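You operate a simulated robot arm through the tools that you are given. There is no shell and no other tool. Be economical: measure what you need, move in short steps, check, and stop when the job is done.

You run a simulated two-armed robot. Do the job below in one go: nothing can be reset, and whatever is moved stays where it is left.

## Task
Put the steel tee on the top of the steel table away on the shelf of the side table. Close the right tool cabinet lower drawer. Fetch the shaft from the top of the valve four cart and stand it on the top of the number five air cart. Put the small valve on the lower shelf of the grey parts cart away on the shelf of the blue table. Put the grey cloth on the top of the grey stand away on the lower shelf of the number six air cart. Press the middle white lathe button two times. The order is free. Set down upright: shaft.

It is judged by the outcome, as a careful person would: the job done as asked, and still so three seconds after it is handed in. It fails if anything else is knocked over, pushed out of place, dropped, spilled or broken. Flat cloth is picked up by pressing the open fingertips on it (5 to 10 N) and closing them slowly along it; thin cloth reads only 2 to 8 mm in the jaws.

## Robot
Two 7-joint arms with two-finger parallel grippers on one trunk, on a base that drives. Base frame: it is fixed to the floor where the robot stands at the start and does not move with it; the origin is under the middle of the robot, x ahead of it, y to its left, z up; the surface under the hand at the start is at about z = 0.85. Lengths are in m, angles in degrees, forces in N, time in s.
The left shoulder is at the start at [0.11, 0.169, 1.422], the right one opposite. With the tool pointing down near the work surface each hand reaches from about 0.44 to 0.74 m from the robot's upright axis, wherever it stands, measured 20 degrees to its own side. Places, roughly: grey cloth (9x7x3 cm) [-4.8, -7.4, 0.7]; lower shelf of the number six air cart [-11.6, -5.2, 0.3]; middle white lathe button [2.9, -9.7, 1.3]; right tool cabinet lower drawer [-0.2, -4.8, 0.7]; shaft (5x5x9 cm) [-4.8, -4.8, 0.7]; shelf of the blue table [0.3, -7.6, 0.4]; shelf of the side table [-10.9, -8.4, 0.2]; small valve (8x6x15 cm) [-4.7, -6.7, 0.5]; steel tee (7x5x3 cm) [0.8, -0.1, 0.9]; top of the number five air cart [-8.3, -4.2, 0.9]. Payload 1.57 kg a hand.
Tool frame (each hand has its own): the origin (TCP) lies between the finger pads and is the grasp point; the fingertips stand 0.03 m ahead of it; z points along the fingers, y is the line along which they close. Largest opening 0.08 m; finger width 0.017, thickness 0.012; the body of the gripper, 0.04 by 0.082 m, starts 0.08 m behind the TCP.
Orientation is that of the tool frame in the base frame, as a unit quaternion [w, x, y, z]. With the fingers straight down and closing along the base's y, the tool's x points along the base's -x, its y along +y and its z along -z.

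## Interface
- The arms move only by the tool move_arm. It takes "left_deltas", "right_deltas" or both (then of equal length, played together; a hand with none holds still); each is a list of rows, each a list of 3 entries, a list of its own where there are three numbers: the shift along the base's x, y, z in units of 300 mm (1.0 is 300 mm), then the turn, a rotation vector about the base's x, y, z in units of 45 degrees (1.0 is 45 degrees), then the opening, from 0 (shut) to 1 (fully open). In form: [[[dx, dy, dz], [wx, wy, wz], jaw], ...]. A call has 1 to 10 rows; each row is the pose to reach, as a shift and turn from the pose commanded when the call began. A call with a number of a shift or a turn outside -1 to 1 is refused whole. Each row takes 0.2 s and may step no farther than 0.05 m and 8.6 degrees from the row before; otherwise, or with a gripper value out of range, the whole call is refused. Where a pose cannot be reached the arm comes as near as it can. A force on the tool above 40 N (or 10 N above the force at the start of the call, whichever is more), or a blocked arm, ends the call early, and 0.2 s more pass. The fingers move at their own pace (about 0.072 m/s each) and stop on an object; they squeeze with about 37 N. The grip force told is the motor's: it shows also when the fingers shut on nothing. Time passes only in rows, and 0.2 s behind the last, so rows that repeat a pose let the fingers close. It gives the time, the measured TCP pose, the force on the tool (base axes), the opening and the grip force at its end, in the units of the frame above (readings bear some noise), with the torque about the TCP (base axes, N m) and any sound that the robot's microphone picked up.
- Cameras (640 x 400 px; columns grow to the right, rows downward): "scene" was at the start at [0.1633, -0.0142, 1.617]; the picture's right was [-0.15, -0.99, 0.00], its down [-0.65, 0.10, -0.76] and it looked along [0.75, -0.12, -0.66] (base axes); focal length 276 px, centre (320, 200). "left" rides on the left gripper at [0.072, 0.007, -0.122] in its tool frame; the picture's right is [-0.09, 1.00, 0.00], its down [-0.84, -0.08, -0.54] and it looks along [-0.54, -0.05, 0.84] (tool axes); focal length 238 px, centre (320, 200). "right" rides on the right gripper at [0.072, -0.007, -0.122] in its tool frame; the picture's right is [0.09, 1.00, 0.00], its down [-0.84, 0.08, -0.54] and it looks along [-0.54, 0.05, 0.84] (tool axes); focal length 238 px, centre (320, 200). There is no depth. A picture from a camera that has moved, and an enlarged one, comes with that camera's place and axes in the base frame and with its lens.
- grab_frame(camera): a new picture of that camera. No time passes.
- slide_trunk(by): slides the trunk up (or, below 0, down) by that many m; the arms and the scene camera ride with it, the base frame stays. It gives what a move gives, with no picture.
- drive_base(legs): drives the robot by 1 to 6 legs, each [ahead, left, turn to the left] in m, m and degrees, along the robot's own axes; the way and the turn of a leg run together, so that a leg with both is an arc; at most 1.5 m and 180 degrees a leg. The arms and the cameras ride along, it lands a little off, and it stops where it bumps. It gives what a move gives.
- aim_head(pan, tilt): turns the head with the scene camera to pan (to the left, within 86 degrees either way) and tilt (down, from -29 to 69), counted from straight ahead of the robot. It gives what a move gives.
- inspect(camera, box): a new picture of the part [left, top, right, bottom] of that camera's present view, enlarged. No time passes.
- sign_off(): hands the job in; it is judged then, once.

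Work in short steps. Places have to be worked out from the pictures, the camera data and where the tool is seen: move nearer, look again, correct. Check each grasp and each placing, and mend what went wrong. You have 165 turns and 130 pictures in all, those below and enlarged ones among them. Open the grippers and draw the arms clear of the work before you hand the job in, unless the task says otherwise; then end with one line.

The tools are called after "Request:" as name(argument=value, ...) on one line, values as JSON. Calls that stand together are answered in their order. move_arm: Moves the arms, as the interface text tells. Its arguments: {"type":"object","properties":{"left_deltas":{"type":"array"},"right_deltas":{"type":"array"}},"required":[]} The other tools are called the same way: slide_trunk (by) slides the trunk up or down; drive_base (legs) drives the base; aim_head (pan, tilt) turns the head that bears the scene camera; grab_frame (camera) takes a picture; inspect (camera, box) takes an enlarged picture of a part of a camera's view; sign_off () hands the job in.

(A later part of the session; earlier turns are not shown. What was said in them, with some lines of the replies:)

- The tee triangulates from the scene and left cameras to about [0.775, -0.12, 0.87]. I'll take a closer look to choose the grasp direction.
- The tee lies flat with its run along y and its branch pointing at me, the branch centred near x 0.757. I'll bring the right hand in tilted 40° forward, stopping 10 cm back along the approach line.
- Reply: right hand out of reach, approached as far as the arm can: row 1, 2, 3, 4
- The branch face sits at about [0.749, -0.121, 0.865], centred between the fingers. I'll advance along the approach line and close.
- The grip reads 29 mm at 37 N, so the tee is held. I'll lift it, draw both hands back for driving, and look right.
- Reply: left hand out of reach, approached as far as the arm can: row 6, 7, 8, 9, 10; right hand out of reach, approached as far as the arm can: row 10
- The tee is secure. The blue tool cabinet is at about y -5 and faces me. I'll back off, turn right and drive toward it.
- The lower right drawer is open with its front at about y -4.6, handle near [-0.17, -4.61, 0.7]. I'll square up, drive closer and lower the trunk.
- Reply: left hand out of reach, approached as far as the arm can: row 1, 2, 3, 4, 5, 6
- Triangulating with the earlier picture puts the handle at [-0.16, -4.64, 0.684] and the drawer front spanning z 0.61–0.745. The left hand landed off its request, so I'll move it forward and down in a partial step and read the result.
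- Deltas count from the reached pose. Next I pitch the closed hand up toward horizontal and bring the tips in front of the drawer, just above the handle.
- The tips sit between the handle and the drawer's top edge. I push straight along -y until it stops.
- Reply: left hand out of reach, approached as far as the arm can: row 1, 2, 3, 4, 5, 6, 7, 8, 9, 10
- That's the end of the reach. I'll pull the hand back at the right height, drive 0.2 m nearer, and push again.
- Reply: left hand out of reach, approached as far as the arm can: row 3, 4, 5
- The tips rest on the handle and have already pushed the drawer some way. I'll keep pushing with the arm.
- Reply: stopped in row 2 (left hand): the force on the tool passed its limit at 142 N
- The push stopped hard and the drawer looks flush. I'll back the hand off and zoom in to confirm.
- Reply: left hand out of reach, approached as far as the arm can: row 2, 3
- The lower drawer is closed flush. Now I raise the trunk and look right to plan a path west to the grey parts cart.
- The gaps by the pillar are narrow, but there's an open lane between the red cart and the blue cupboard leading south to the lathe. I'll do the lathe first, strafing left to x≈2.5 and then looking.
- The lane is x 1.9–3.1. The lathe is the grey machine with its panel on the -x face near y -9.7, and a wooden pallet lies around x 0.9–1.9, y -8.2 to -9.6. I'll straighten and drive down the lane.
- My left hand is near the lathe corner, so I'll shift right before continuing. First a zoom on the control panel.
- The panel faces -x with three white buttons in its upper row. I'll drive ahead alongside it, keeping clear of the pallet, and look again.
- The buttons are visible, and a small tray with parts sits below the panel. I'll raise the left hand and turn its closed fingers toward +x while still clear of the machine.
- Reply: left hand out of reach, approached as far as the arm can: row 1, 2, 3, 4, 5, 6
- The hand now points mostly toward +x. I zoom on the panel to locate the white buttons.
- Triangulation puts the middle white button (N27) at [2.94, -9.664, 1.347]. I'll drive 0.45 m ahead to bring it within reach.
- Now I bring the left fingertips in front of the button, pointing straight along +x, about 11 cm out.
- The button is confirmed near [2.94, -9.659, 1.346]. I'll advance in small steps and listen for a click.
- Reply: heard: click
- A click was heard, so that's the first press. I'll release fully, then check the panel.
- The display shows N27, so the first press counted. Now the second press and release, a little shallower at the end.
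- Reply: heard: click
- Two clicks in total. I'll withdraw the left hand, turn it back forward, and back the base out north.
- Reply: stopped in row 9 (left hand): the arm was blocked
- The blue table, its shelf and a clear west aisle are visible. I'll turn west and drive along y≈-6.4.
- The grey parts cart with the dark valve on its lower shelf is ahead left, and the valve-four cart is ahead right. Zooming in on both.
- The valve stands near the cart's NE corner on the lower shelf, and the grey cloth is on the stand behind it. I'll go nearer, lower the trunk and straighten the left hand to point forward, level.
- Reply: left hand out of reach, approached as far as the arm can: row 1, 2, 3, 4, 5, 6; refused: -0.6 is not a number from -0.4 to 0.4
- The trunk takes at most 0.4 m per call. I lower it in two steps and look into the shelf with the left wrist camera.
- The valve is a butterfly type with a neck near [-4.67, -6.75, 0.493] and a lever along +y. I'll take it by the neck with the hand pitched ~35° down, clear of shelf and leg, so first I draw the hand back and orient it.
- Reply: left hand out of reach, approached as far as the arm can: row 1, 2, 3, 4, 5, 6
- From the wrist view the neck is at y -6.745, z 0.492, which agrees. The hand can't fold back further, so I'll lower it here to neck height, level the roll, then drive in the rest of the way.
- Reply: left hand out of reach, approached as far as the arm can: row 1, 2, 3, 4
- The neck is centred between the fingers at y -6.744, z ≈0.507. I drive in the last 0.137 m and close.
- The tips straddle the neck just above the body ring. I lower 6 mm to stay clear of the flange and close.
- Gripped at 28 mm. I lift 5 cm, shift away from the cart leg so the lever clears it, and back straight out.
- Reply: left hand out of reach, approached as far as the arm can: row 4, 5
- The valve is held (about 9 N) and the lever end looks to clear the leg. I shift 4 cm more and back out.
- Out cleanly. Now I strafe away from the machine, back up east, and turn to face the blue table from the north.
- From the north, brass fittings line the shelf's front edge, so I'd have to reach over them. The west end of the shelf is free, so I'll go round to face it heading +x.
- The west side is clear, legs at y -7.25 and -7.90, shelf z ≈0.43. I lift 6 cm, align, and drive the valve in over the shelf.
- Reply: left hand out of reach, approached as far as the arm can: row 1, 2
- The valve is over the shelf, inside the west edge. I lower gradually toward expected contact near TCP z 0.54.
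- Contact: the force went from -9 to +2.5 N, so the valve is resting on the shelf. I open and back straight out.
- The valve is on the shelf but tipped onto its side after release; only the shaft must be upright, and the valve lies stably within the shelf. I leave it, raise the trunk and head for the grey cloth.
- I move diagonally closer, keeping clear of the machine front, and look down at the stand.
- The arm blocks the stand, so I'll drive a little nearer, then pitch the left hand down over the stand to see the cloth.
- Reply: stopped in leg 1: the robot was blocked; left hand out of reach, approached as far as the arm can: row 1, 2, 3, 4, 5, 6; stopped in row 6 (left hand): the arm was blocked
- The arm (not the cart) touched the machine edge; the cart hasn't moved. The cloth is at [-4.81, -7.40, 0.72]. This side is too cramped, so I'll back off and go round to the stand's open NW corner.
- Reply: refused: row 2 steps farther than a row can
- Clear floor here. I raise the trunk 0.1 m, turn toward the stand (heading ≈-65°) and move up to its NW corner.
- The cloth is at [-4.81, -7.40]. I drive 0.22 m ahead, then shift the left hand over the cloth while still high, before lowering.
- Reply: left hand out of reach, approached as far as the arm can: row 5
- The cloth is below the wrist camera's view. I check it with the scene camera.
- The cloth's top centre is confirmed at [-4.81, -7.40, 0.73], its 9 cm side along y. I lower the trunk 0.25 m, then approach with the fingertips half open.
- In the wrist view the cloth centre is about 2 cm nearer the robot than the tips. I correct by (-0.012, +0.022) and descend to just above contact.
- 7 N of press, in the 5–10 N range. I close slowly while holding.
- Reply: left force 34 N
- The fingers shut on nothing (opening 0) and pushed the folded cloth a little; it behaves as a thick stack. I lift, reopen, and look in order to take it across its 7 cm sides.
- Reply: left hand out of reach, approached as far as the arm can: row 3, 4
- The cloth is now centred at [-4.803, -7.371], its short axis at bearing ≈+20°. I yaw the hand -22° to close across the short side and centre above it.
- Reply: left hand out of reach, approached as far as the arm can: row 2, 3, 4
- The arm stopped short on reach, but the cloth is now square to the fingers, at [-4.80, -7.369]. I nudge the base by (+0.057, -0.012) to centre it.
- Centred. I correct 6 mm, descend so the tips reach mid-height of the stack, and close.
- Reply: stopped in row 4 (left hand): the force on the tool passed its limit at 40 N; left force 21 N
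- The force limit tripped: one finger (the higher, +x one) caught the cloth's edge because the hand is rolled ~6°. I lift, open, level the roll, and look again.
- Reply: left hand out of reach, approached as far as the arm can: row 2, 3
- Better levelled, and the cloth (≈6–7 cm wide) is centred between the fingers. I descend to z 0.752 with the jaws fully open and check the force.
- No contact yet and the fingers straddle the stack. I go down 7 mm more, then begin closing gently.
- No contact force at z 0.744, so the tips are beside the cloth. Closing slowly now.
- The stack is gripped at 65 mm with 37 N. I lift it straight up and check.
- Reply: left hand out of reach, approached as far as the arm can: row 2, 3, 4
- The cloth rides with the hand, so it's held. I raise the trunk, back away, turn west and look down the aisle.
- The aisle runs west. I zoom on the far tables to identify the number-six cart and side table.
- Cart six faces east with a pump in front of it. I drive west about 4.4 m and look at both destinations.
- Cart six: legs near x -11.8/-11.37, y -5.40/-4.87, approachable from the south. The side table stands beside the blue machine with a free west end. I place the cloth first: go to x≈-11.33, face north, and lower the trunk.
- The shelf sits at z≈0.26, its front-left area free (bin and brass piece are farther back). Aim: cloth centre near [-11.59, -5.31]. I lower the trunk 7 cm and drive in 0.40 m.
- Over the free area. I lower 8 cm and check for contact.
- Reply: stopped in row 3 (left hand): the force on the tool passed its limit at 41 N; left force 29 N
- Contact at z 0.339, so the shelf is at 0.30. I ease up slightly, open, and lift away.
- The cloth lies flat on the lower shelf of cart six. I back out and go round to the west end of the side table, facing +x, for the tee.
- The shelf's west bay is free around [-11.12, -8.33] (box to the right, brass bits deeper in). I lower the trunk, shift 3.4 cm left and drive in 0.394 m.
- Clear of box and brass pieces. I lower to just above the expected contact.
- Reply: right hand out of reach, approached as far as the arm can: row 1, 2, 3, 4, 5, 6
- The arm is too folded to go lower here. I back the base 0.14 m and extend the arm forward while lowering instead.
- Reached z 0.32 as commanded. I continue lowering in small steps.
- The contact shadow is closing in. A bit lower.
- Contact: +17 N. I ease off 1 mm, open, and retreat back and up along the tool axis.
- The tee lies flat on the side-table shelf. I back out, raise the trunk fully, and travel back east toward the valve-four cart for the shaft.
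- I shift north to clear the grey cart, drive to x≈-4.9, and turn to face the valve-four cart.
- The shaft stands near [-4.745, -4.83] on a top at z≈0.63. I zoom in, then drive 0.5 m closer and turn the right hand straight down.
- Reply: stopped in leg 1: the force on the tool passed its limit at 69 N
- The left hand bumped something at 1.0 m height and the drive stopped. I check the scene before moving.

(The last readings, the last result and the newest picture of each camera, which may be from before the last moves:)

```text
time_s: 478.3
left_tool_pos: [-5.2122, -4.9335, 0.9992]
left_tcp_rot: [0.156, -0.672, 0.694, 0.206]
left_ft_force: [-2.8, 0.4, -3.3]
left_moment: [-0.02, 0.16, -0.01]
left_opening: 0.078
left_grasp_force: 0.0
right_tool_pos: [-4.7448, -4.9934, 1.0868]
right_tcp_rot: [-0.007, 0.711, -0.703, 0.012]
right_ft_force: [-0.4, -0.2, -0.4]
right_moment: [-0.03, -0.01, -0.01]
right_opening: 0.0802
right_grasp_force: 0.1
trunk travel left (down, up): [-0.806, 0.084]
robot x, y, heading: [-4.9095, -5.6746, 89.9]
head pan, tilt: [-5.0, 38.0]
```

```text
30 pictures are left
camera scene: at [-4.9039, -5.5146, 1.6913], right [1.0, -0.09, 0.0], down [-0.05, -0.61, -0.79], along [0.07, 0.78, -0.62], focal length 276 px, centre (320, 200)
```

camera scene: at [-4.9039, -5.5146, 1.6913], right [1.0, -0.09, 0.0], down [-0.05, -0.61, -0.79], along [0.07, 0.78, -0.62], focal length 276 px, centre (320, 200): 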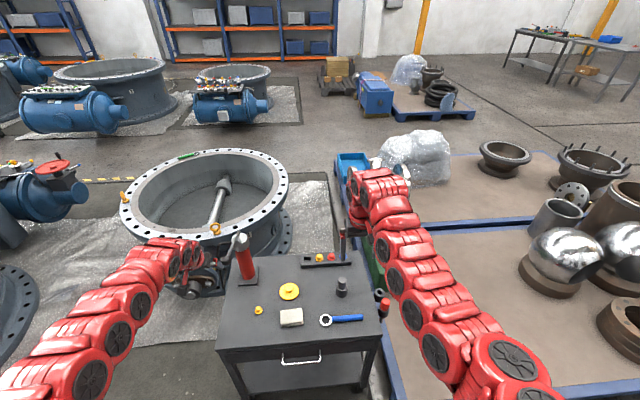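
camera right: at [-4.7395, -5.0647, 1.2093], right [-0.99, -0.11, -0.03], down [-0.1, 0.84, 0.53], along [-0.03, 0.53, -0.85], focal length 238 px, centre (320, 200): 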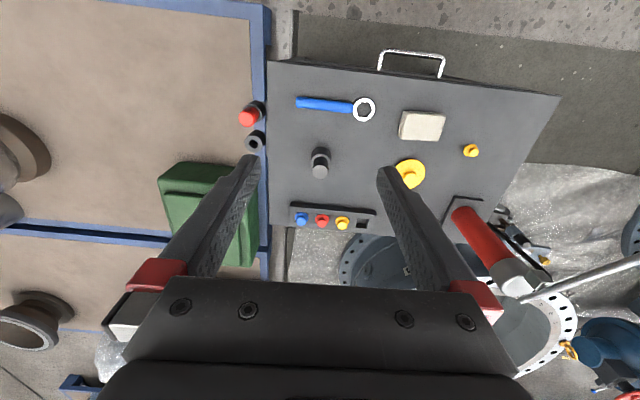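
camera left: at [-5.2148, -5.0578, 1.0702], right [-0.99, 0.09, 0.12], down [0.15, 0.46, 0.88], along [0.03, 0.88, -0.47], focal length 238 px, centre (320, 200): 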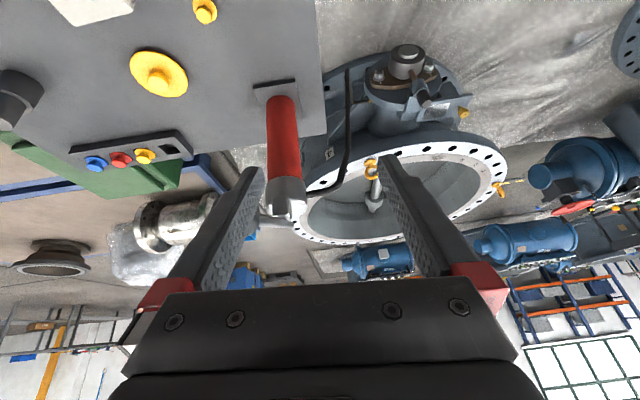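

The fingertip touched the lever bar of the red pump on the cart's corner; the cart itself hasn't shifted. I back off 0.12 m and move the left hand up and outward before going forward.

Request:
drive_base(legs=[[-0.12, 0, 0]])

Request:
move_arm(left_deltas=[[[-0.08, 0, 0.12], [0, 0, 0], 1], [[-0.16, 0, 0.24], [0, 0, 0], 1], [[-0.24, 0, 0.36], [0, 0, 0], 1], [[-0.32, 0, 0.48], [0, 0, 0], 1], [[-0.4, -0.03, 0.6], [0, 0, 0], 1], [[-0.48, -0.06, 0.72], [0, 0, 0], 1], [[-0.56, -0.1, 0.84], [0, 0, 0], 1]])

Request:
inspect(camera="scene", box=[170, 200, 400, 344])

```text
time_s: 479.5
left_tool_pos: [-5.2117, -5.0518, 0.9991]
left_tcp_rot: [0.156, -0.671, 0.695, 0.206]
left_ft_force: [0.3, 0.1, 0.0]
left_moment: [-0.02, 0.01, -0.01]
left_opening: 0.0799
left_grasp_force: 0.1
right_tool_pos: [-4.7444, -5.1116, 1.0862]
right_tcp_rot: [-0.008, 0.712, -0.702, 0.012]
right_ft_force: [-0.3, -0.3, 0.3]
right_moment: [-0.03, 0.0, -0.01]
right_opening: 0.0802
right_grasp_force: 0.0
trunk travel left (down, up): [-0.806, 0.084]
robot x, y, heading: [-4.9075, -5.7971, 89.8]
head pan, tilt: [-5.0, 38.0]
```

```text
time_s: 481.1
left_tool_pos: [-5.2166, -5.0539, 1.0082]
left_tcp_rot: [0.155, -0.673, 0.693, 0.209]
left_ft_force: [-0.6, 1.1, 0.3]
left_moment: [-0.03, -0.01, -0.02]
left_opening: 0.0801
left_grasp_force: 0.0
left hand out of reach, approached as far as the arm can: row 1, 2, 3, 4, 5, 6, 7
right_tool_pos: [-4.7428, -5.112, 1.087]
right_tcp_rot: [-0.007, 0.712, -0.702, 0.01]
right_ft_force: [0.8, 0.1, -0.4]
right_moment: [-0.02, -0.02, -0.01]
right_opening: 0.0799
right_grasp_force: 0.1
trunk travel left (down, up): [-0.806, 0.084]
robot x, y, heading: [-4.9099, -5.7986, 89.9]
head pan, tilt: [-5.0, 38.0]
```

```text
2.78 times, centred on (285, 272) of scene
camera zoom: at [-4.9031, -5.6328, 1.6913], right [1.0, -0.09, 0.0], down [-0.06, -0.61, -0.79], along [0.07, 0.78, -0.62], focal length 766 px, centre (417, 0)
```

zoom: 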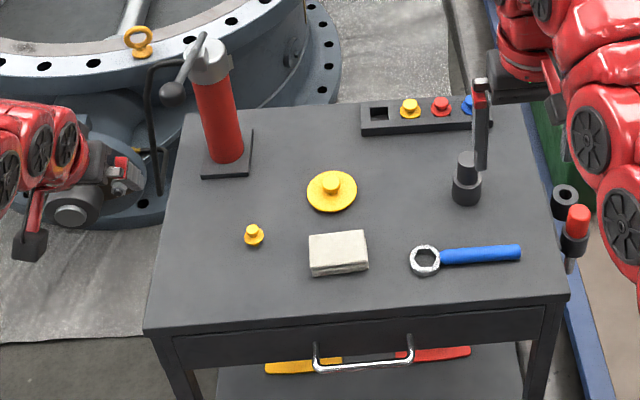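

The left arm can't fold further, and the pump lever end is at about [-5.17, -4.87, 0.95]. I strafe 0.28 m right so the left hand passes east of it, then go forward 0.24 m.

Request:
drive_base(legs=[[0, -0.28, 0], [0.24, 0, 0]])

Request:
move_arm(right_deltas=[[[-0.12, 0, 0], [0, 0, 0], 1], [[-0.24, 0, 0], [0, 0, 0], 1], [[-0.36, 0, 0], [0, 0, 0], 1], [[-0.48, 0, 0], [0, 0, 0], 1], [[-0.6, 0, 0], [0, 0, 0], 1], [[-0.72, 0, 0], [0, 0, 0], 1], [[-0.84, 0, 0], [0, 0, 0], 1], [[-0.92, 0, 0], [0, 0, 0], 1]])

Request:
grab_frame(camera="right")

```text
time_s: 484.4
left_tool_pos: [-4.9399, -4.8156, 1.0092]
left_tcp_rot: [0.154, -0.673, 0.692, 0.21]
left_ft_force: [0.9, -0.4, -1.0]
left_moment: [0.0, 0.0, -0.06]
left_opening: 0.0802
left_grasp_force: 0.1
right_tool_pos: [-4.4673, -4.8732, 1.0872]
right_tcp_rot: [-0.007, 0.713, -0.701, 0.01]
right_ft_force: [0.7, 0.8, -0.5]
right_moment: [0.01, 0.01, -0.01]
right_opening: 0.0799
right_grasp_force: 0.2
trunk travel left (down, up): [-0.806, 0.084]
robot x, y, heading: [-4.6313, -5.5577, 89.9]
head pan, tilt: [-5.0, 38.0]
```

```text
time_s: 486.2
left_tool_pos: [-4.9398, -4.8148, 1.0087]
left_tcp_rot: [0.154, -0.673, 0.692, 0.209]
left_ft_force: [-0.1, 1.1, 0.4]
left_moment: [-0.01, 0.01, 0.02]
left_opening: 0.08
left_grasp_force: 0.0
right_tool_pos: [-4.6931, -4.8777, 1.0861]
right_tcp_rot: [-0.007, 0.713, -0.701, 0.01]
right_ft_force: [-0.1, -0.6, -0.1]
right_moment: [-0.01, 0.0, 0.02]
right_opening: 0.0799
right_grasp_force: 0.1
right hand out of reach, approached as far as the arm can: row 6, 7, 8
trunk travel left (down, up): [-0.806, 0.084]
robot x, y, heading: [-4.6306, -5.5601, 90.3]
head pan, tilt: [-5.0, 38.0]
```

```text
28 pictures are left
camera right: at [-4.6881, -4.9484, 1.2086], right [-0.99, -0.11, -0.02], down [-0.11, 0.84, 0.54], along [-0.04, 0.53, -0.84], focal length 238 px, centre (320, 200)
```

right: 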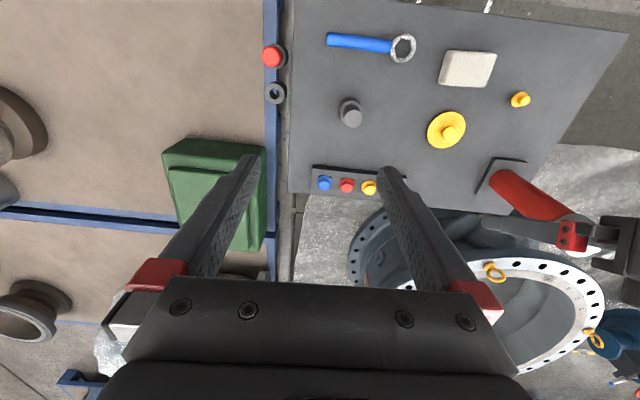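

Shaft at [-4.748, -4.847]. I nudge the base left 5 cm and forward 3 cm, raise the left hand out of the way, lower the trunk 0.28 m, and recheck.

Request:
drive_base(legs=[[0.03, 0.055, 0]])

Request:
move_arm(left_deltas=[[[0, 0.08, 0.1], [0, 0, 0], 1], [[0, 0.16, 0.22], [0, 0, 0], 1], [[0, 0.24, 0.34], [0, 0, 0], 1], [[0, 0.32, 0.46], [0, 0, 0], 1], [[0, 0.36, 0.58], [0, 0, 0], 1]])

Request:
slide_trunk(by=-0.28)

Request:
grab_frame(camera="right")

```text
time_s: 487.2
left_tool_pos: [-4.9914, -4.7862, 1.0103]
left_tcp_rot: [0.154, -0.672, 0.693, 0.21]
left_ft_force: [0.0, 0.0, -0.1]
left_moment: [0.05, 0.03, 0.0]
left_opening: 0.0801
left_grasp_force: 0.2
right_tool_pos: [-4.7433, -4.8492, 1.0869]
right_tcp_rot: [-0.007, 0.714, -0.7, 0.009]
right_ft_force: [0.2, -0.5, 0.3]
right_moment: [-0.01, 0.04, -0.03]
right_opening: 0.0799
right_grasp_force: 0.1
trunk travel left (down, up): [-0.806, 0.084]
robot x, y, heading: [-4.6863, -5.5299, 89.9]
head pan, tilt: [-5.0, 38.0]
```

```text
time_s: 488.4
left_tool_pos: [-4.9426, -4.7398, 1.1557]
left_tcp_rot: [0.152, -0.68, 0.681, 0.225]
left_ft_force: [-0.3, 0.0, 0.3]
left_moment: [0.0, 0.0, 0.01]
left_opening: 0.0802
left_grasp_force: 0.1
left hand out of reach, approached as far as the arm can: row 1, 2, 3, 4, 5
right_tool_pos: [-4.7463, -4.8475, 1.0875]
right_tcp_rot: [-0.008, 0.713, -0.701, 0.012]
right_ft_force: [-0.9, -0.1, 0.5]
right_moment: [0.01, -0.02, 0.01]
right_opening: 0.08
right_grasp_force: 0.1
trunk travel left (down, up): [-0.806, 0.084]
robot x, y, heading: [-4.6902, -5.5304, 89.9]
head pan, tilt: [-5.0, 38.0]
```

```text
time_s: 491.2
left_tool_pos: [-4.9438, -4.7406, 0.8772]
left_tcp_rot: [0.152, -0.68, 0.681, 0.225]
left_ft_force: [-0.6, 0.2, -0.3]
left_moment: [0.0, -0.04, -0.02]
left_opening: 0.0798
left_grasp_force: 0.1
right_tool_pos: [-4.7457, -4.8476, 0.8057]
right_tcp_rot: [-0.007, 0.713, -0.701, 0.012]
right_ft_force: [0.2, -1.0, 0.1]
right_moment: [-0.02, 0.0, -0.04]
right_opening: 0.0801
right_grasp_force: 0.1
trunk travel left (down, up): [-0.526, 0.364]
robot x, y, heading: [-4.6845, -5.5276, 90.1]
head pan, tilt: [-5.0, 38.0]
```

```text
27 pictures are left
camera right: at [-4.7414, -4.9188, 0.9288], right [-0.99, -0.11, -0.02], down [-0.11, 0.84, 0.54], along [-0.04, 0.53, -0.84], focal length 238 px, centre (320, 200)
```

right: 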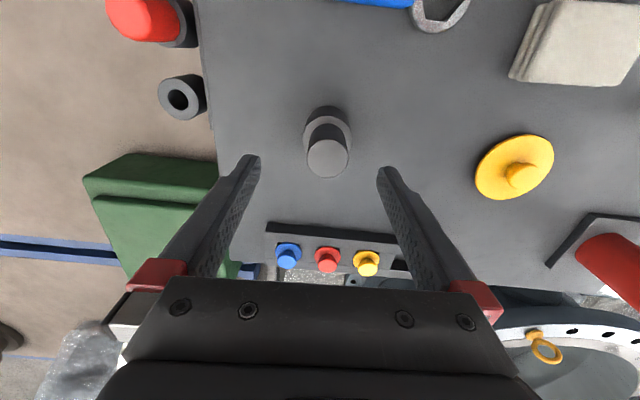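

The shaft is centred beneath the hand (top z≈0.74). I descend to TCP z 0.73 and close on the narrow section.

Request:
move_arm(right_deltas=[[[-0.012, 0, -0.1], [0, 0, 0], 1], [[-0.015, 0, -0.2], [0, 0, 0], 1], [[-0.015, 0, -0.25], [0, 0, 0], 1], [[-0.015, 0, -0.25], [0, 0, 0], 0.5], [[-0.015, 0, -0.25], [0, 0, 0], 0], [[-0.015, 0, -0.25], [0, 0, 0], 0], [[-0.015, 0, -0.25], [0, 0, 0], 0]])

Request:
grab_frame(camera="right")

```text
time_s: 492.8
left_tool_pos: [-4.9453, -4.7428, 0.8775]
left_tcp_rot: [-0.152, 0.681, -0.68, -0.227]
left_ft_force: [1.4, 0.2, 0.6]
left_moment: [0.0, 0.0, 0.0]
left_opening: 0.0799
left_grasp_force: 0.0
right_tool_pos: [-4.7505, -4.8561, 0.7366]
right_tcp_rot: [-0.008, 0.714, -0.7, 0.008]
right_ft_force: [-10.2, -2.2, 19.5]
right_moment: [0.03, 1.44, 0.13]
right_opening: 0.0314
right_grasp_force: 37.4
right hand out of reach, approached as far as the arm can: row 1, 2, 3, 4, 5, 6, 7
trunk travel left (down, up): [-0.526, 0.364]
robot x, y, heading: [-4.6854, -5.5245, 89.9]
head pan, tilt: [-5.0, 38.0]
```

```text
26 pictures are left
camera right: at [-4.745, -4.929, 0.8579], right [-0.99, -0.11, -0.02], down [-0.11, 0.83, 0.54], along [-0.04, 0.54, -0.84], focal length 238 px, centre (320, 200)
```

right: 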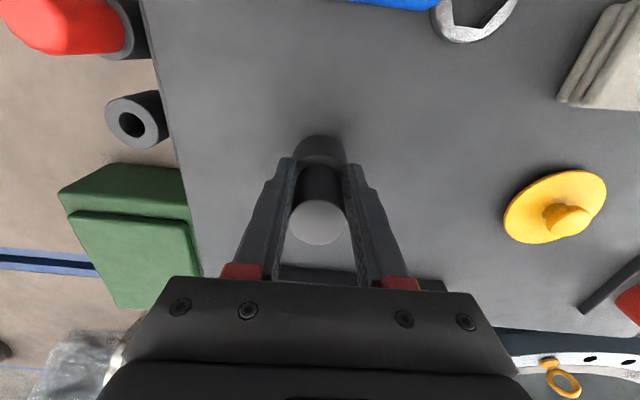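

Gripped at 31 mm; the tips touch the shoulder of the base. I lift by the trunk and check.

Request:
slide_trunk(by=0.3)

Request:
grab_frame(camera="right")

```text
time_s: 495.8
left_tool_pos: [-4.9441, -4.7394, 1.1746]
left_tcp_rot: [0.151, -0.681, 0.681, 0.224]
left_ft_force: [0.7, -0.2, 0.3]
left_moment: [0.04, 0.03, -0.06]
left_opening: 0.0802
left_grasp_force: 0.1
right_tool_pos: [-4.7485, -4.8556, 1.0323]
right_tcp_rot: [-0.006, 0.713, -0.701, 0.011]
right_ft_force: [-0.1, 1.0, -10.4]
right_moment: [-0.14, -0.01, 0.02]
right_opening: 0.0313
right_grasp_force: 37.2
trunk travel left (down, up): [-0.826, 0.064]
robot x, y, heading: [-4.6848, -5.5278, 89.9]
head pan, tilt: [-5.0, 38.0]
```

```text
25 pictures are left
camera right: at [-4.7432, -4.9265, 1.1546], right [-0.99, -0.11, -0.02], down [-0.11, 0.84, 0.53], along [-0.04, 0.53, -0.84], focal length 238 px, centre (320, 200)
```

right: 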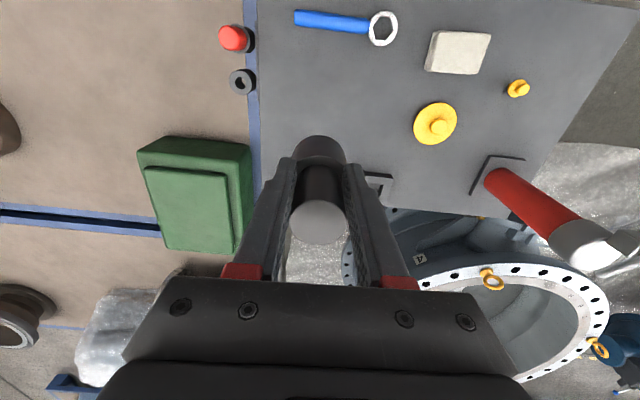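

The shaft is held upright (10.4 N). I back off, then strafe west along the aisle to face the number-five cart.

Request:
drive_base(legs=[[-0.5, 0, 0], [0, 1.3, 0], [-0.15, 0, 0], [0, 1.3, 0], [0, 0.9, 0]])

Request:
aim_head(pan=0, tilt=28)

Request:
grab_frame(camera="scene")

```text
time_s: 516.4
left_tool_pos: [-8.4531, -5.3794, 1.1755]
left_tcp_rot: [0.153, -0.677, 0.684, 0.224]
left_ft_force: [-0.3, 0.6, -0.1]
left_moment: [-0.01, 0.04, 0.04]
left_opening: 0.08
left_grasp_force: 0.0
right_tool_pos: [-8.2599, -5.4979, 1.0327]
right_tcp_rot: [-0.006, 0.709, -0.705, 0.011]
right_ft_force: [-0.7, 0.1, -9.7]
right_moment: [-0.14, 0.02, 0.02]
right_opening: 0.0313
right_grasp_force: 36.8
trunk travel left (down, up): [-0.826, 0.064]
robot x, y, heading: [-8.2065, -6.1719, 89.5]
head pan, tilt: [-5.0, 38.0]
```

```text
time_s: 517.1
left_tool_pos: [-8.4528, -5.3817, 1.1744]
left_tcp_rot: [0.152, -0.677, 0.684, 0.224]
left_ft_force: [-0.8, 0.6, 0.4]
left_moment: [0.0, 0.03, -0.04]
left_opening: 0.0804
left_grasp_force: 0.2
right_tool_pos: [-8.2594, -5.4988, 1.0314]
right_tcp_rot: [-0.007, 0.71, -0.704, 0.011]
right_ft_force: [0.0, 0.9, -9.6]
right_moment: [-0.13, 0.0, -0.01]
right_opening: 0.0313
right_grasp_force: 37.0
trunk travel left (down, up): [-0.826, 0.064]
robot x, y, heading: [-8.2078, -6.1756, 89.3]
head pan, tilt: [0.0, 28.0]
```

```text
24 pictures are left
camera scene: at [-8.2037, -6.0002, 1.7267], right [1.0, -0.01, 0.0], down [0.0, -0.47, -0.88], along [0.01, 0.88, -0.47], focal length 276 px, centre (320, 200)
```

scene: 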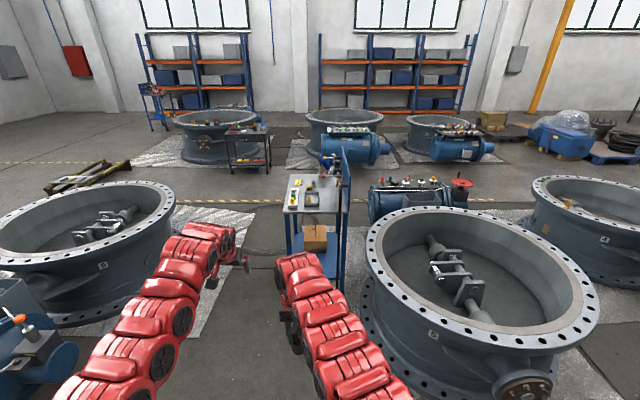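

Cart five stands in the gap between the two rings. Zooming in on its top.

Request:
inspect(camera="scene", box=[260, 140, 388, 220])

```text
5.00 times, centred on (324, 180) of scene
camera zoom: at [-8.2037, -6.0002, 1.7267], right [1.0, -0.01, 0.0], down [0.0, -0.47, -0.88], along [0.01, 0.88, -0.47], focal length 1378 px, centre (300, 300)
```

zoom: 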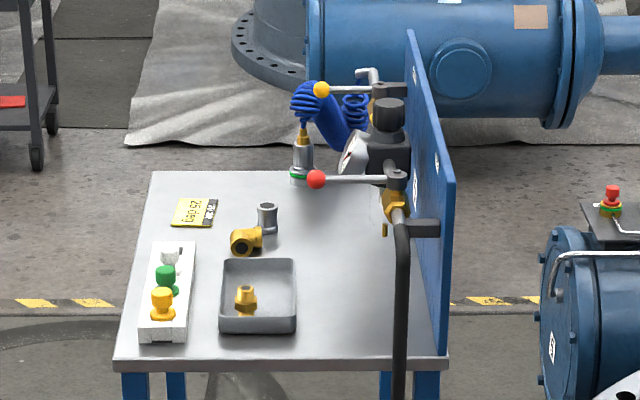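

Free spot: right of the tray, left of the black hose, around [-8.13, -4.39]. I raise the trunk 6 cm, shift the base left and the right hand right, then drive in part-way for a closer look.

Request:
slide_trunk(by=0.06)

Request:
drive_base(legs=[[0, 0.1, 0.7], [0.75, 0, 0]])

Request:
move_arm(right_deltas=[[[0.12, 0, 0], [0, 0, 0], 0], [[0.24, 0, 0], [0, 0, 0], 0], [[0.36, 0, 0], [0, 0, 0], 0], [[0.48, 0, 0], [0, 0, 0], 0], [[0.6, 0, 0], [0, 0, 0], 0], [[0.7, 0, 0], [0, 0, 0], 0]])

Request:
aim_head(pan=-5, tilt=38)

Request:
grab_frame(camera="scene")

Request:
grab_frame(camera="right")

```text
time_s: 518.1
left_tool_pos: [-8.4548, -5.3815, 1.2349]
left_tcp_rot: [0.153, -0.677, 0.684, 0.224]
left_ft_force: [0.1, -0.3, -0.4]
left_moment: [0.02, 0.0, -0.01]
left_opening: 0.0801
left_grasp_force: 0.1
right_tool_pos: [-8.2583, -5.4988, 1.0921]
right_tcp_rot: [-0.007, 0.71, -0.704, 0.012]
right_ft_force: [-0.7, -0.3, -8.7]
right_moment: [-0.14, 0.0, 0.0]
right_opening: 0.0313
right_grasp_force: 37.4
trunk travel left (down, up): [-0.886, 0.004]
robot x, y, heading: [-8.2038, -6.1722, 89.6]
head pan, tilt: [0.0, 28.0]
```

```text
time_s: 523.0
left_tool_pos: [-8.5577, -4.6312, 1.235]
left_tcp_rot: [0.152, -0.679, 0.682, 0.225]
left_ft_force: [0.0, 0.8, -0.3]
left_moment: [-0.02, 0.0, 0.01]
left_opening: 0.08
left_grasp_force: 0.1
right_tool_pos: [-8.3617, -4.7487, 1.0921]
right_tcp_rot: [-0.006, 0.712, -0.702, 0.012]
right_ft_force: [0.7, 0.4, -9.5]
right_moment: [-0.13, -0.01, 0.01]
right_opening: 0.0309
right_grasp_force: 37.4
trunk travel left (down, up): [-0.886, 0.004]
robot x, y, heading: [-8.3052, -5.419, 89.9]
head pan, tilt: [0.0, 28.0]
```

```text
time_s: 524.4
left_tool_pos: [-8.5573, -4.631, 1.2352]
left_tcp_rot: [0.151, -0.679, 0.682, 0.226]
left_ft_force: [0.5, 0.7, 0.3]
left_moment: [0.03, 0.01, -0.02]
left_opening: 0.0799
left_grasp_force: 0.1
right_tool_pos: [-8.1503, -4.749, 1.0904]
right_tcp_rot: [-0.006, 0.712, -0.702, 0.011]
right_ft_force: [0.2, -0.5, -9.0]
right_moment: [-0.17, 0.02, -0.01]
right_opening: 0.0311
right_grasp_force: 37.2
trunk travel left (down, up): [-0.886, 0.004]
robot x, y, heading: [-8.3012, -5.4233, 89.9]
head pan, tilt: [0.0, 28.0]
```

```text
time_s: 525.1
left_tool_pos: [-8.5572, -4.6315, 1.2354]
left_tcp_rot: [0.151, -0.679, 0.682, 0.224]
left_ft_force: [-1.2, -0.2, -0.8]
left_moment: [0.0, 0.04, 0.04]
left_opening: 0.0801
left_grasp_force: 0.1
right_tool_pos: [-8.1515, -4.7485, 1.0902]
right_tcp_rot: [-0.007, 0.712, -0.702, 0.011]
right_ft_force: [0.5, -0.4, -9.5]
right_moment: [-0.11, -0.03, 0.01]
right_opening: 0.0311
right_grasp_force: 37.5
trunk travel left (down, up): [-0.886, 0.004]
robot x, y, heading: [-8.3057, -5.4191, 90.0]
head pan, tilt: [-5.0, 38.0]
```

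```text
22 pictures are left
camera scene: at [-8.2959, -5.2544, 1.7712], right [1.0, -0.09, 0.0], down [-0.06, -0.61, -0.79], along [0.07, 0.78, -0.62], focal length 276 px, centre (320, 200)
```

scene: 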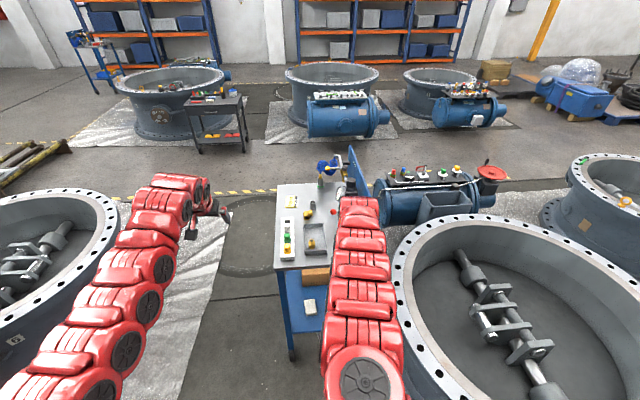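

```text
21 pictures are left
camera right: at [-8.1475, -4.8198, 1.2134], right [-0.99, -0.11, -0.02], down [-0.1, 0.84, 0.53], along [-0.04, 0.53, -0.85], focal length 238 px, centre (320, 200)
```

right: 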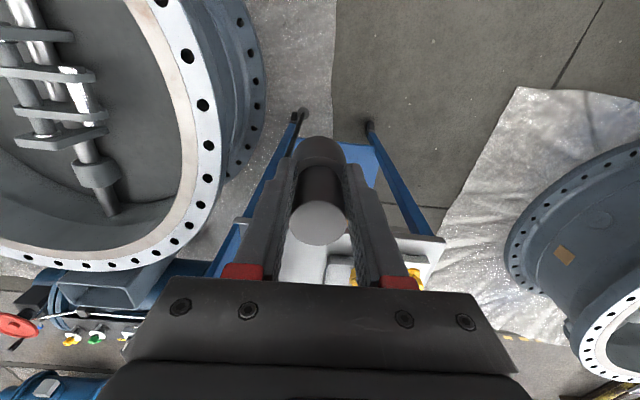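

The cart top is at z≈0.88 with its front edge at y -4.55; the target is [-8.135, -4.43]. I shift the base 6 cm left to clear the ring, the hand 7.5 cm right, then drive ahead 0.2 m and check.

Request:
drive_base(legs=[[0, 0.06, 0]])

Request:
move_arm(right_deltas=[[[0.08, 0, 0], [0, 0, 0], 0], [[0.16, 0, 0], [0, 0, 0], 0], [[0.25, 0, 0], [0, 0, 0], 0]])

Request:
drive_base(legs=[[0.22, 0, 0]])

Request:
grab_frame(camera="right")

Request:
grab_frame(camera="scene")

```text
time_s: 526.0
left_tool_pos: [-8.6089, -4.63, 1.236]
left_tcp_rot: [0.15, -0.678, 0.683, 0.227]
left_ft_force: [1.4, 0.5, -0.1]
left_moment: [0.03, 0.03, 0.02]
left_opening: 0.0801
left_grasp_force: 0.1
right_tool_pos: [-8.2032, -4.7484, 1.0899]
right_tcp_rot: [-0.005, 0.711, -0.703, 0.009]
right_ft_force: [1.3, -0.3, -9.3]
right_moment: [-0.14, 0.03, 0.0]
right_opening: 0.0311
right_grasp_force: 37.1
trunk travel left (down, up): [-0.886, 0.004]
robot x, y, heading: [-8.3597, -5.4223, 89.8]
head pan, tilt: [-5.0, 38.0]
```

```text
time_s: 526.9
left_tool_pos: [-8.6162, -4.6308, 1.2346]
left_tcp_rot: [0.151, -0.68, 0.682, 0.225]
left_ft_force: [0.8, 0.0, -0.8]
left_moment: [0.05, -0.01, -0.01]
left_opening: 0.0799
left_grasp_force: 0.0
right_tool_pos: [-8.1359, -4.7504, 1.0906]
right_tcp_rot: [-0.007, 0.711, -0.703, 0.011]
right_ft_force: [-0.9, -0.7, -8.9]
right_moment: [-0.15, 0.0, 0.01]
right_opening: 0.0311
right_grasp_force: 36.6
trunk travel left (down, up): [-0.886, 0.004]
robot x, y, heading: [-8.361, -5.4198, 89.7]
head pan, tilt: [-5.0, 38.0]
```

```text
time_s: 528.5
left_tool_pos: [-8.6167, -4.4108, 1.2361]
left_tcp_rot: [0.152, -0.68, 0.681, 0.226]
left_ft_force: [-0.4, 0.0, 0.8]
left_moment: [-0.01, -0.05, -0.04]
left_opening: 0.0803
left_grasp_force: 0.0
right_tool_pos: [-8.1352, -4.5315, 1.0903]
right_tcp_rot: [-0.008, 0.712, -0.702, 0.011]
right_ft_force: [0.5, -0.3, -9.4]
right_moment: [-0.14, 0.02, 0.0]
right_opening: 0.0307
right_grasp_force: 36.6
trunk travel left (down, up): [-0.886, 0.004]
robot x, y, heading: [-8.3632, -5.2026, 90.0]
head pan, tilt: [-5.0, 38.0]
```

```text
20 pictures are left
camera right: at [-8.1309, -4.6016, 1.214], right [-0.99, -0.11, -0.03], down [-0.1, 0.84, 0.53], along [-0.04, 0.53, -0.84], focal length 238 px, centre (320, 200)
```

right: 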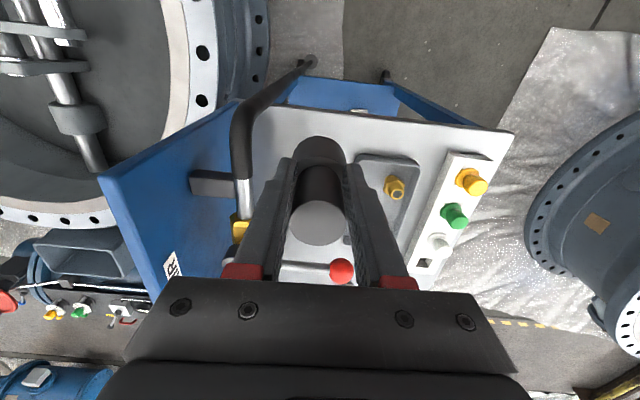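

```text
19 pictures are left
camera scene: at [-8.3537, -5.0356, 1.7715], right [1.0, -0.09, 0.0], down [-0.06, -0.61, -0.79], along [0.07, 0.79, -0.62], focal length 276 px, centre (320, 200)
```

scene: 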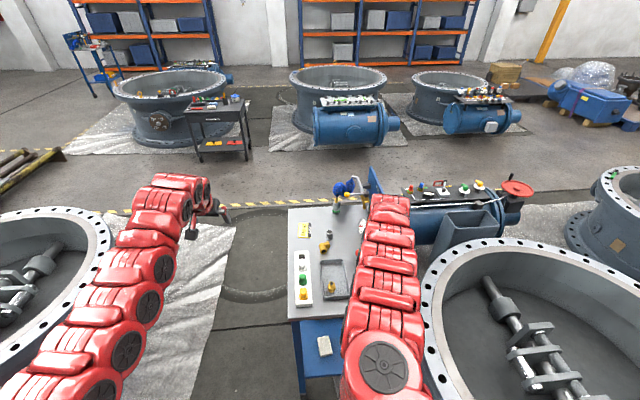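

The cart's red-ball lever is at [-8.166, -4.42, 1.05] and the front edge at y≈-4.53, so I aim for y -4.475, between them. I drive 5.5 cm ahead and lower the trunk 9 cm.

Request:
drive_base(legs=[[0.055, 0.004, 0]])

Request:
slide_trunk(by=-0.09)

Request:
grab_frame(camera="right")

```text
time_s: 529.5
left_tool_pos: [-8.6184, -4.3621, 1.2401]
left_tcp_rot: [0.154, -0.679, 0.682, 0.226]
left_ft_force: [0.4, -0.2, 0.3]
left_moment: [0.03, 0.02, 0.0]
left_opening: 0.08
left_grasp_force: 0.1
right_tool_pos: [-8.1378, -4.4808, 1.0941]
right_tcp_rot: [-0.01, 0.712, -0.702, 0.009]
right_ft_force: [0.1, -1.1, 0.5]
right_moment: [0.06, 0.02, 0.01]
right_opening: 0.0
right_grasp_force: 21.4
trunk travel left (down, up): [-0.886, 0.004]
robot x, y, heading: [-8.3655, -5.1445, 89.8]
head pan, tilt: [-5.0, 38.0]
```

```text
time_s: 530.7
left_tool_pos: [-8.6202, -4.3556, 1.1459]
left_tcp_rot: [0.152, -0.679, 0.682, 0.224]
left_ft_force: [0.7, 0.5, -0.5]
left_moment: [0.0, -0.01, -0.02]
left_opening: 0.0798
left_grasp_force: 0.1
right_tool_pos: [-8.139, -4.4747, 1.0011]
right_tcp_rot: [-0.009, 0.712, -0.702, 0.01]
right_ft_force: [0.4, 0.1, 0.2]
right_moment: [0.01, 0.03, -0.01]
right_opening: 0.0
right_grasp_force: 21.5
trunk travel left (down, up): [-0.796, 0.094]
robot x, y, heading: [-8.3672, -5.1465, 89.7]
head pan, tilt: [-5.0, 38.0]
```

```text
18 pictures are left
camera right: at [-8.1348, -4.5464, 1.1239], right [-0.99, -0.11, -0.03], down [-0.1, 0.84, 0.54], along [-0.04, 0.54, -0.84], focal length 238 px, centre (320, 200)
```

right: 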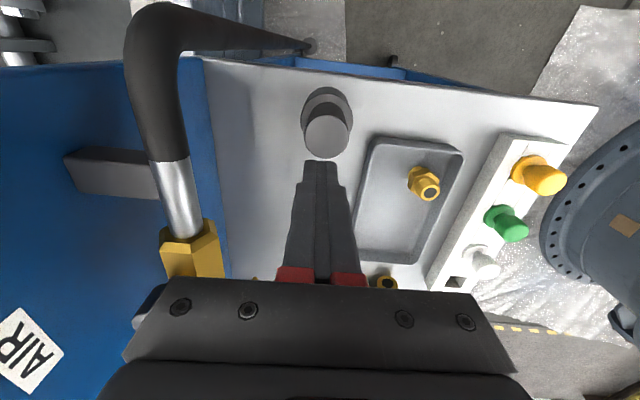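

The shaft has left the gripper, but the picture shows it standing upright on the cart top near [-8.14, -4.49]. I look closely before doing anything.

Request:
inspect(camera="right", box=[220, 50, 420, 175])

Request:
aim_head(pan=-18, tilt=50)

Request:
grab_frame(camera="scene")

```text
3.20 times, centred on (320, 112) of right
camera zoom: at [-8.1348, -4.5464, 1.1239], right [-0.99, -0.11, -0.03], down [-0.1, 0.84, 0.54], along [-0.04, 0.54, -0.84], focal length 763 px, centre (320, 480)
```

zoom: 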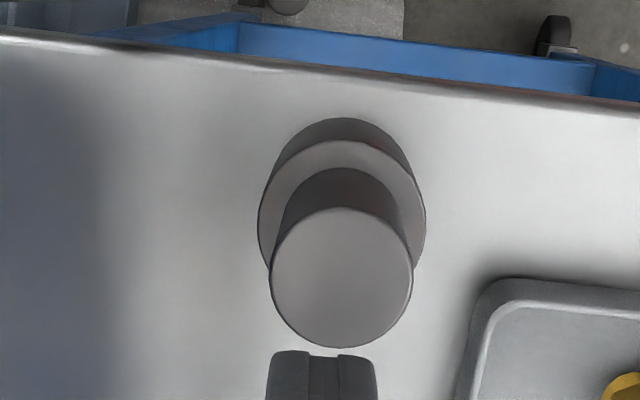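

```text
time_s: 531.5
left_tool_pos: [-8.6206, -4.3565, 1.1455]
left_tcp_rot: [0.152, -0.679, 0.682, 0.225]
left_ft_force: [0.0, 0.3, -0.1]
left_moment: [-0.01, -0.02, 0.01]
left_opening: 0.0802
left_grasp_force: 0.1
right_tool_pos: [-8.1382, -4.4756, 1.0011]
right_tcp_rot: [-0.008, 0.712, -0.702, 0.01]
right_ft_force: [-0.2, 0.2, -0.8]
right_moment: [-0.02, 0.0, 0.02]
right_opening: 0.0
right_grasp_force: 20.8
trunk travel left (down, up): [-0.796, 0.094]
robot x, y, heading: [-8.3684, -5.1449, 89.6]
head pan, tilt: [-18.0, 50.0]
```

```text
16 pictures are left
camera scene: at [-8.3418, -4.9934, 1.6642], right [0.95, -0.31, 0.0], down [-0.24, -0.73, -0.64], along [0.2, 0.61, -0.77], focal length 276 px, centre (320, 200)
```

scene: 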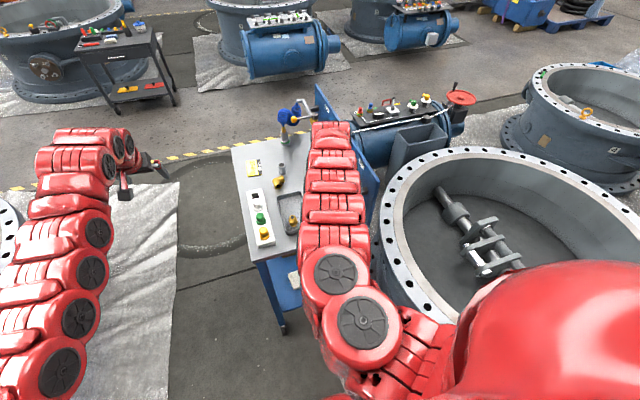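

The shaft is upright, its base fully on the top with about 1.3 cm to the front edge. It is stable, so I leave it: raise straight up, back away, and verify.

Request:
slide_trunk(by=0.09)

Request:
drive_base(legs=[[-0.3, 0, 0]])

Request:
grab_frame(camera="right")

```text
time_s: 532.7
left_tool_pos: [-8.6199, -4.3561, 1.2347]
left_tcp_rot: [0.151, -0.68, 0.682, 0.225]
left_ft_force: [-0.3, 0.8, -0.5]
left_moment: [0.01, 0.02, -0.01]
left_opening: 0.0803
left_grasp_force: 0.1
right_tool_pos: [-8.1389, -4.4748, 1.0909]
right_tcp_rot: [-0.008, 0.712, -0.702, 0.011]
right_ft_force: [0.8, 0.9, -0.4]
right_moment: [0.01, 0.02, 0.02]
right_opening: 0.0001
right_grasp_force: 21.2
trunk travel left (down, up): [-0.886, 0.004]
robot x, y, heading: [-8.3638, -5.1471, 89.8]
head pan, tilt: [-18.0, 50.0]
```

```text
time_s: 534.8
left_tool_pos: [-8.6166, -4.6512, 1.235]
left_tcp_rot: [0.152, -0.677, 0.684, 0.225]
left_ft_force: [0.3, 0.8, 0.2]
left_moment: [-0.03, 0.0, 0.03]
left_opening: 0.0802
left_grasp_force: 0.1
right_tool_pos: [-8.1374, -4.773, 1.09]
right_tcp_rot: [-0.008, 0.71, -0.704, 0.012]
right_ft_force: [-0.2, 0.5, -0.6]
right_moment: [0.03, 0.0, 0.05]
right_opening: 0.0
right_grasp_force: 21.0
trunk travel left (down, up): [-0.886, 0.004]
robot x, y, heading: [-8.3666, -5.4448, 89.4]
head pan, tilt: [-18.0, 50.0]
```

```text
15 pictures are left
camera right: at [-8.1327, -4.8438, 1.2133], right [-0.99, -0.1, -0.03], down [-0.1, 0.84, 0.54], along [-0.03, 0.54, -0.84], focal length 238 px, centre (320, 200)
```

right: 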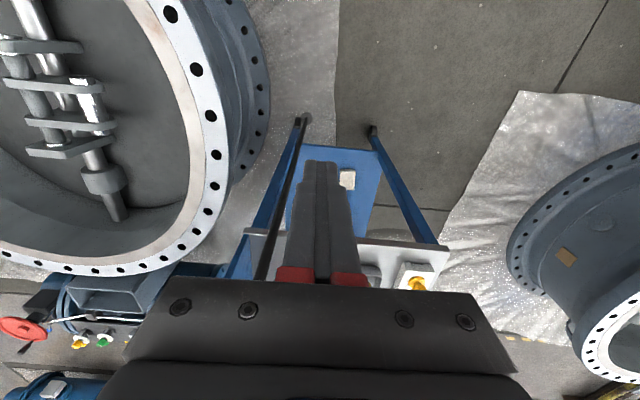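

I open the right gripper, back further, and check with the scene camera.

Request:
drive_base(legs=[[-0.5, 0.15, 0]])

Request:
move_arm(right_deltas=[[[0, 0, 0], [0, 0, 0], 1], [[0, 0, 0], [0, 0, 0], 1], [[0, 0, 0], [0, 0, 0], 1]])

Request:
aim_head(pan=-8, tilt=30)

Request:
grab_frame(camera="scene")

```text
time_s: 537.9
left_tool_pos: [-8.7687, -5.1587, 1.2349]
left_tcp_rot: [0.153, -0.676, 0.686, 0.224]
left_ft_force: [-0.3, 0.3, 0.0]
left_moment: [0.0, 0.0, 0.0]
left_opening: 0.0798
left_grasp_force: 0.1
right_tool_pos: [-8.2884, -5.2806, 1.0907]
right_tcp_rot: [-0.007, 0.708, -0.706, 0.012]
right_ft_force: [-0.1, 0.6, 0.7]
right_moment: [-0.03, 0.0, 0.05]
right_opening: 0.0
right_grasp_force: 21.2
trunk travel left (down, up): [-0.886, 0.004]
robot x, y, heading: [-8.5218, -5.9515, 89.3]
head pan, tilt: [-18.0, 50.0]
```

```text
time_s: 538.6
left_tool_pos: [-8.7686, -5.1583, 1.2364]
left_tcp_rot: [0.154, -0.675, 0.686, 0.224]
left_ft_force: [0.2, 0.2, -0.2]
left_moment: [0.04, -0.03, 0.01]
left_opening: 0.08
left_grasp_force: 0.0
right_tool_pos: [-8.2902, -5.2821, 1.091]
right_tcp_rot: [-0.009, 0.708, -0.706, 0.01]
right_ft_force: [-0.5, 0.2, 0.3]
right_moment: [-0.02, 0.04, 0.0]
right_opening: 0.0803
right_grasp_force: 0.0
trunk travel left (down, up): [-0.886, 0.004]
robot x, y, heading: [-8.5236, -5.9498, 89.4]
head pan, tilt: [-18.0, 50.0]
```

```text
time_s: 539.5
left_tool_pos: [-8.769, -5.1584, 1.2363]
left_tcp_rot: [0.153, -0.675, 0.686, 0.223]
left_ft_force: [0.2, 0.6, 0.0]
left_moment: [0.02, -0.01, -0.01]
left_opening: 0.0802
left_grasp_force: 0.1
right_tool_pos: [-8.2891, -5.283, 1.0921]
right_tcp_rot: [-0.008, 0.708, -0.706, 0.01]
right_ft_force: [-0.4, -1.1, 0.8]
right_moment: [0.0, 0.0, 0.01]
right_opening: 0.0805
right_grasp_force: 0.1
trunk travel left (down, up): [-0.886, 0.004]
robot x, y, heading: [-8.5211, -5.9512, 89.0]
head pan, tilt: [-8.0, 30.0]
```

```text
14 pictures are left
camera scene: at [-8.5082, -5.7816, 1.7836], right [0.99, -0.15, 0.0], down [-0.08, -0.5, -0.87], along [0.13, 0.86, -0.5], focal length 276 px, centre (320, 200)
```

scene: 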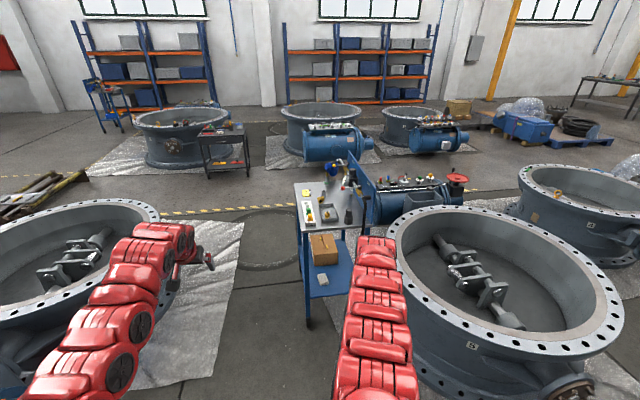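

Request:
inspect(camera="scene", box=[280, 150, 400, 225])

```text
5.33 times, centred on (340, 188) of scene
camera zoom: at [-8.5082, -5.7816, 1.7836], right [0.99, -0.15, 0.0], down [-0.08, -0.5, -0.87], along [0.13, 0.86, -0.5], focal length 1470 px, centre (213, 267)
```

zoom: 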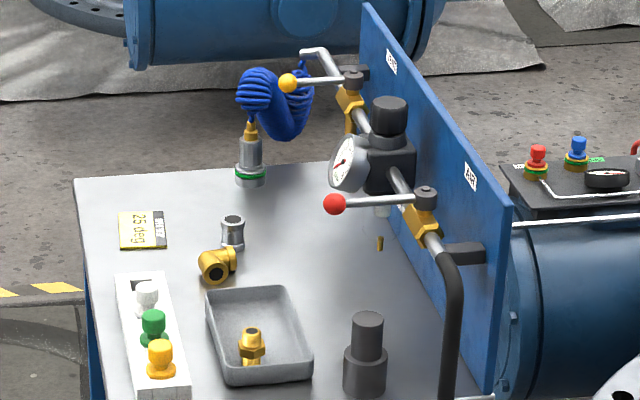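

The shaft stands upright on cart five, with the neighbouring items undisturbed. Both grippers are open and clear, so I hand the job in.

Request:
sign_off()

```text
The job is handed in.
```

All six tasks are done and handed in. The small valve tipped onto its side on the blue table's shelf, and the shaft slipped out of the gripper but stands upright on the number five air cart, about 1.3 cm from the front edge.
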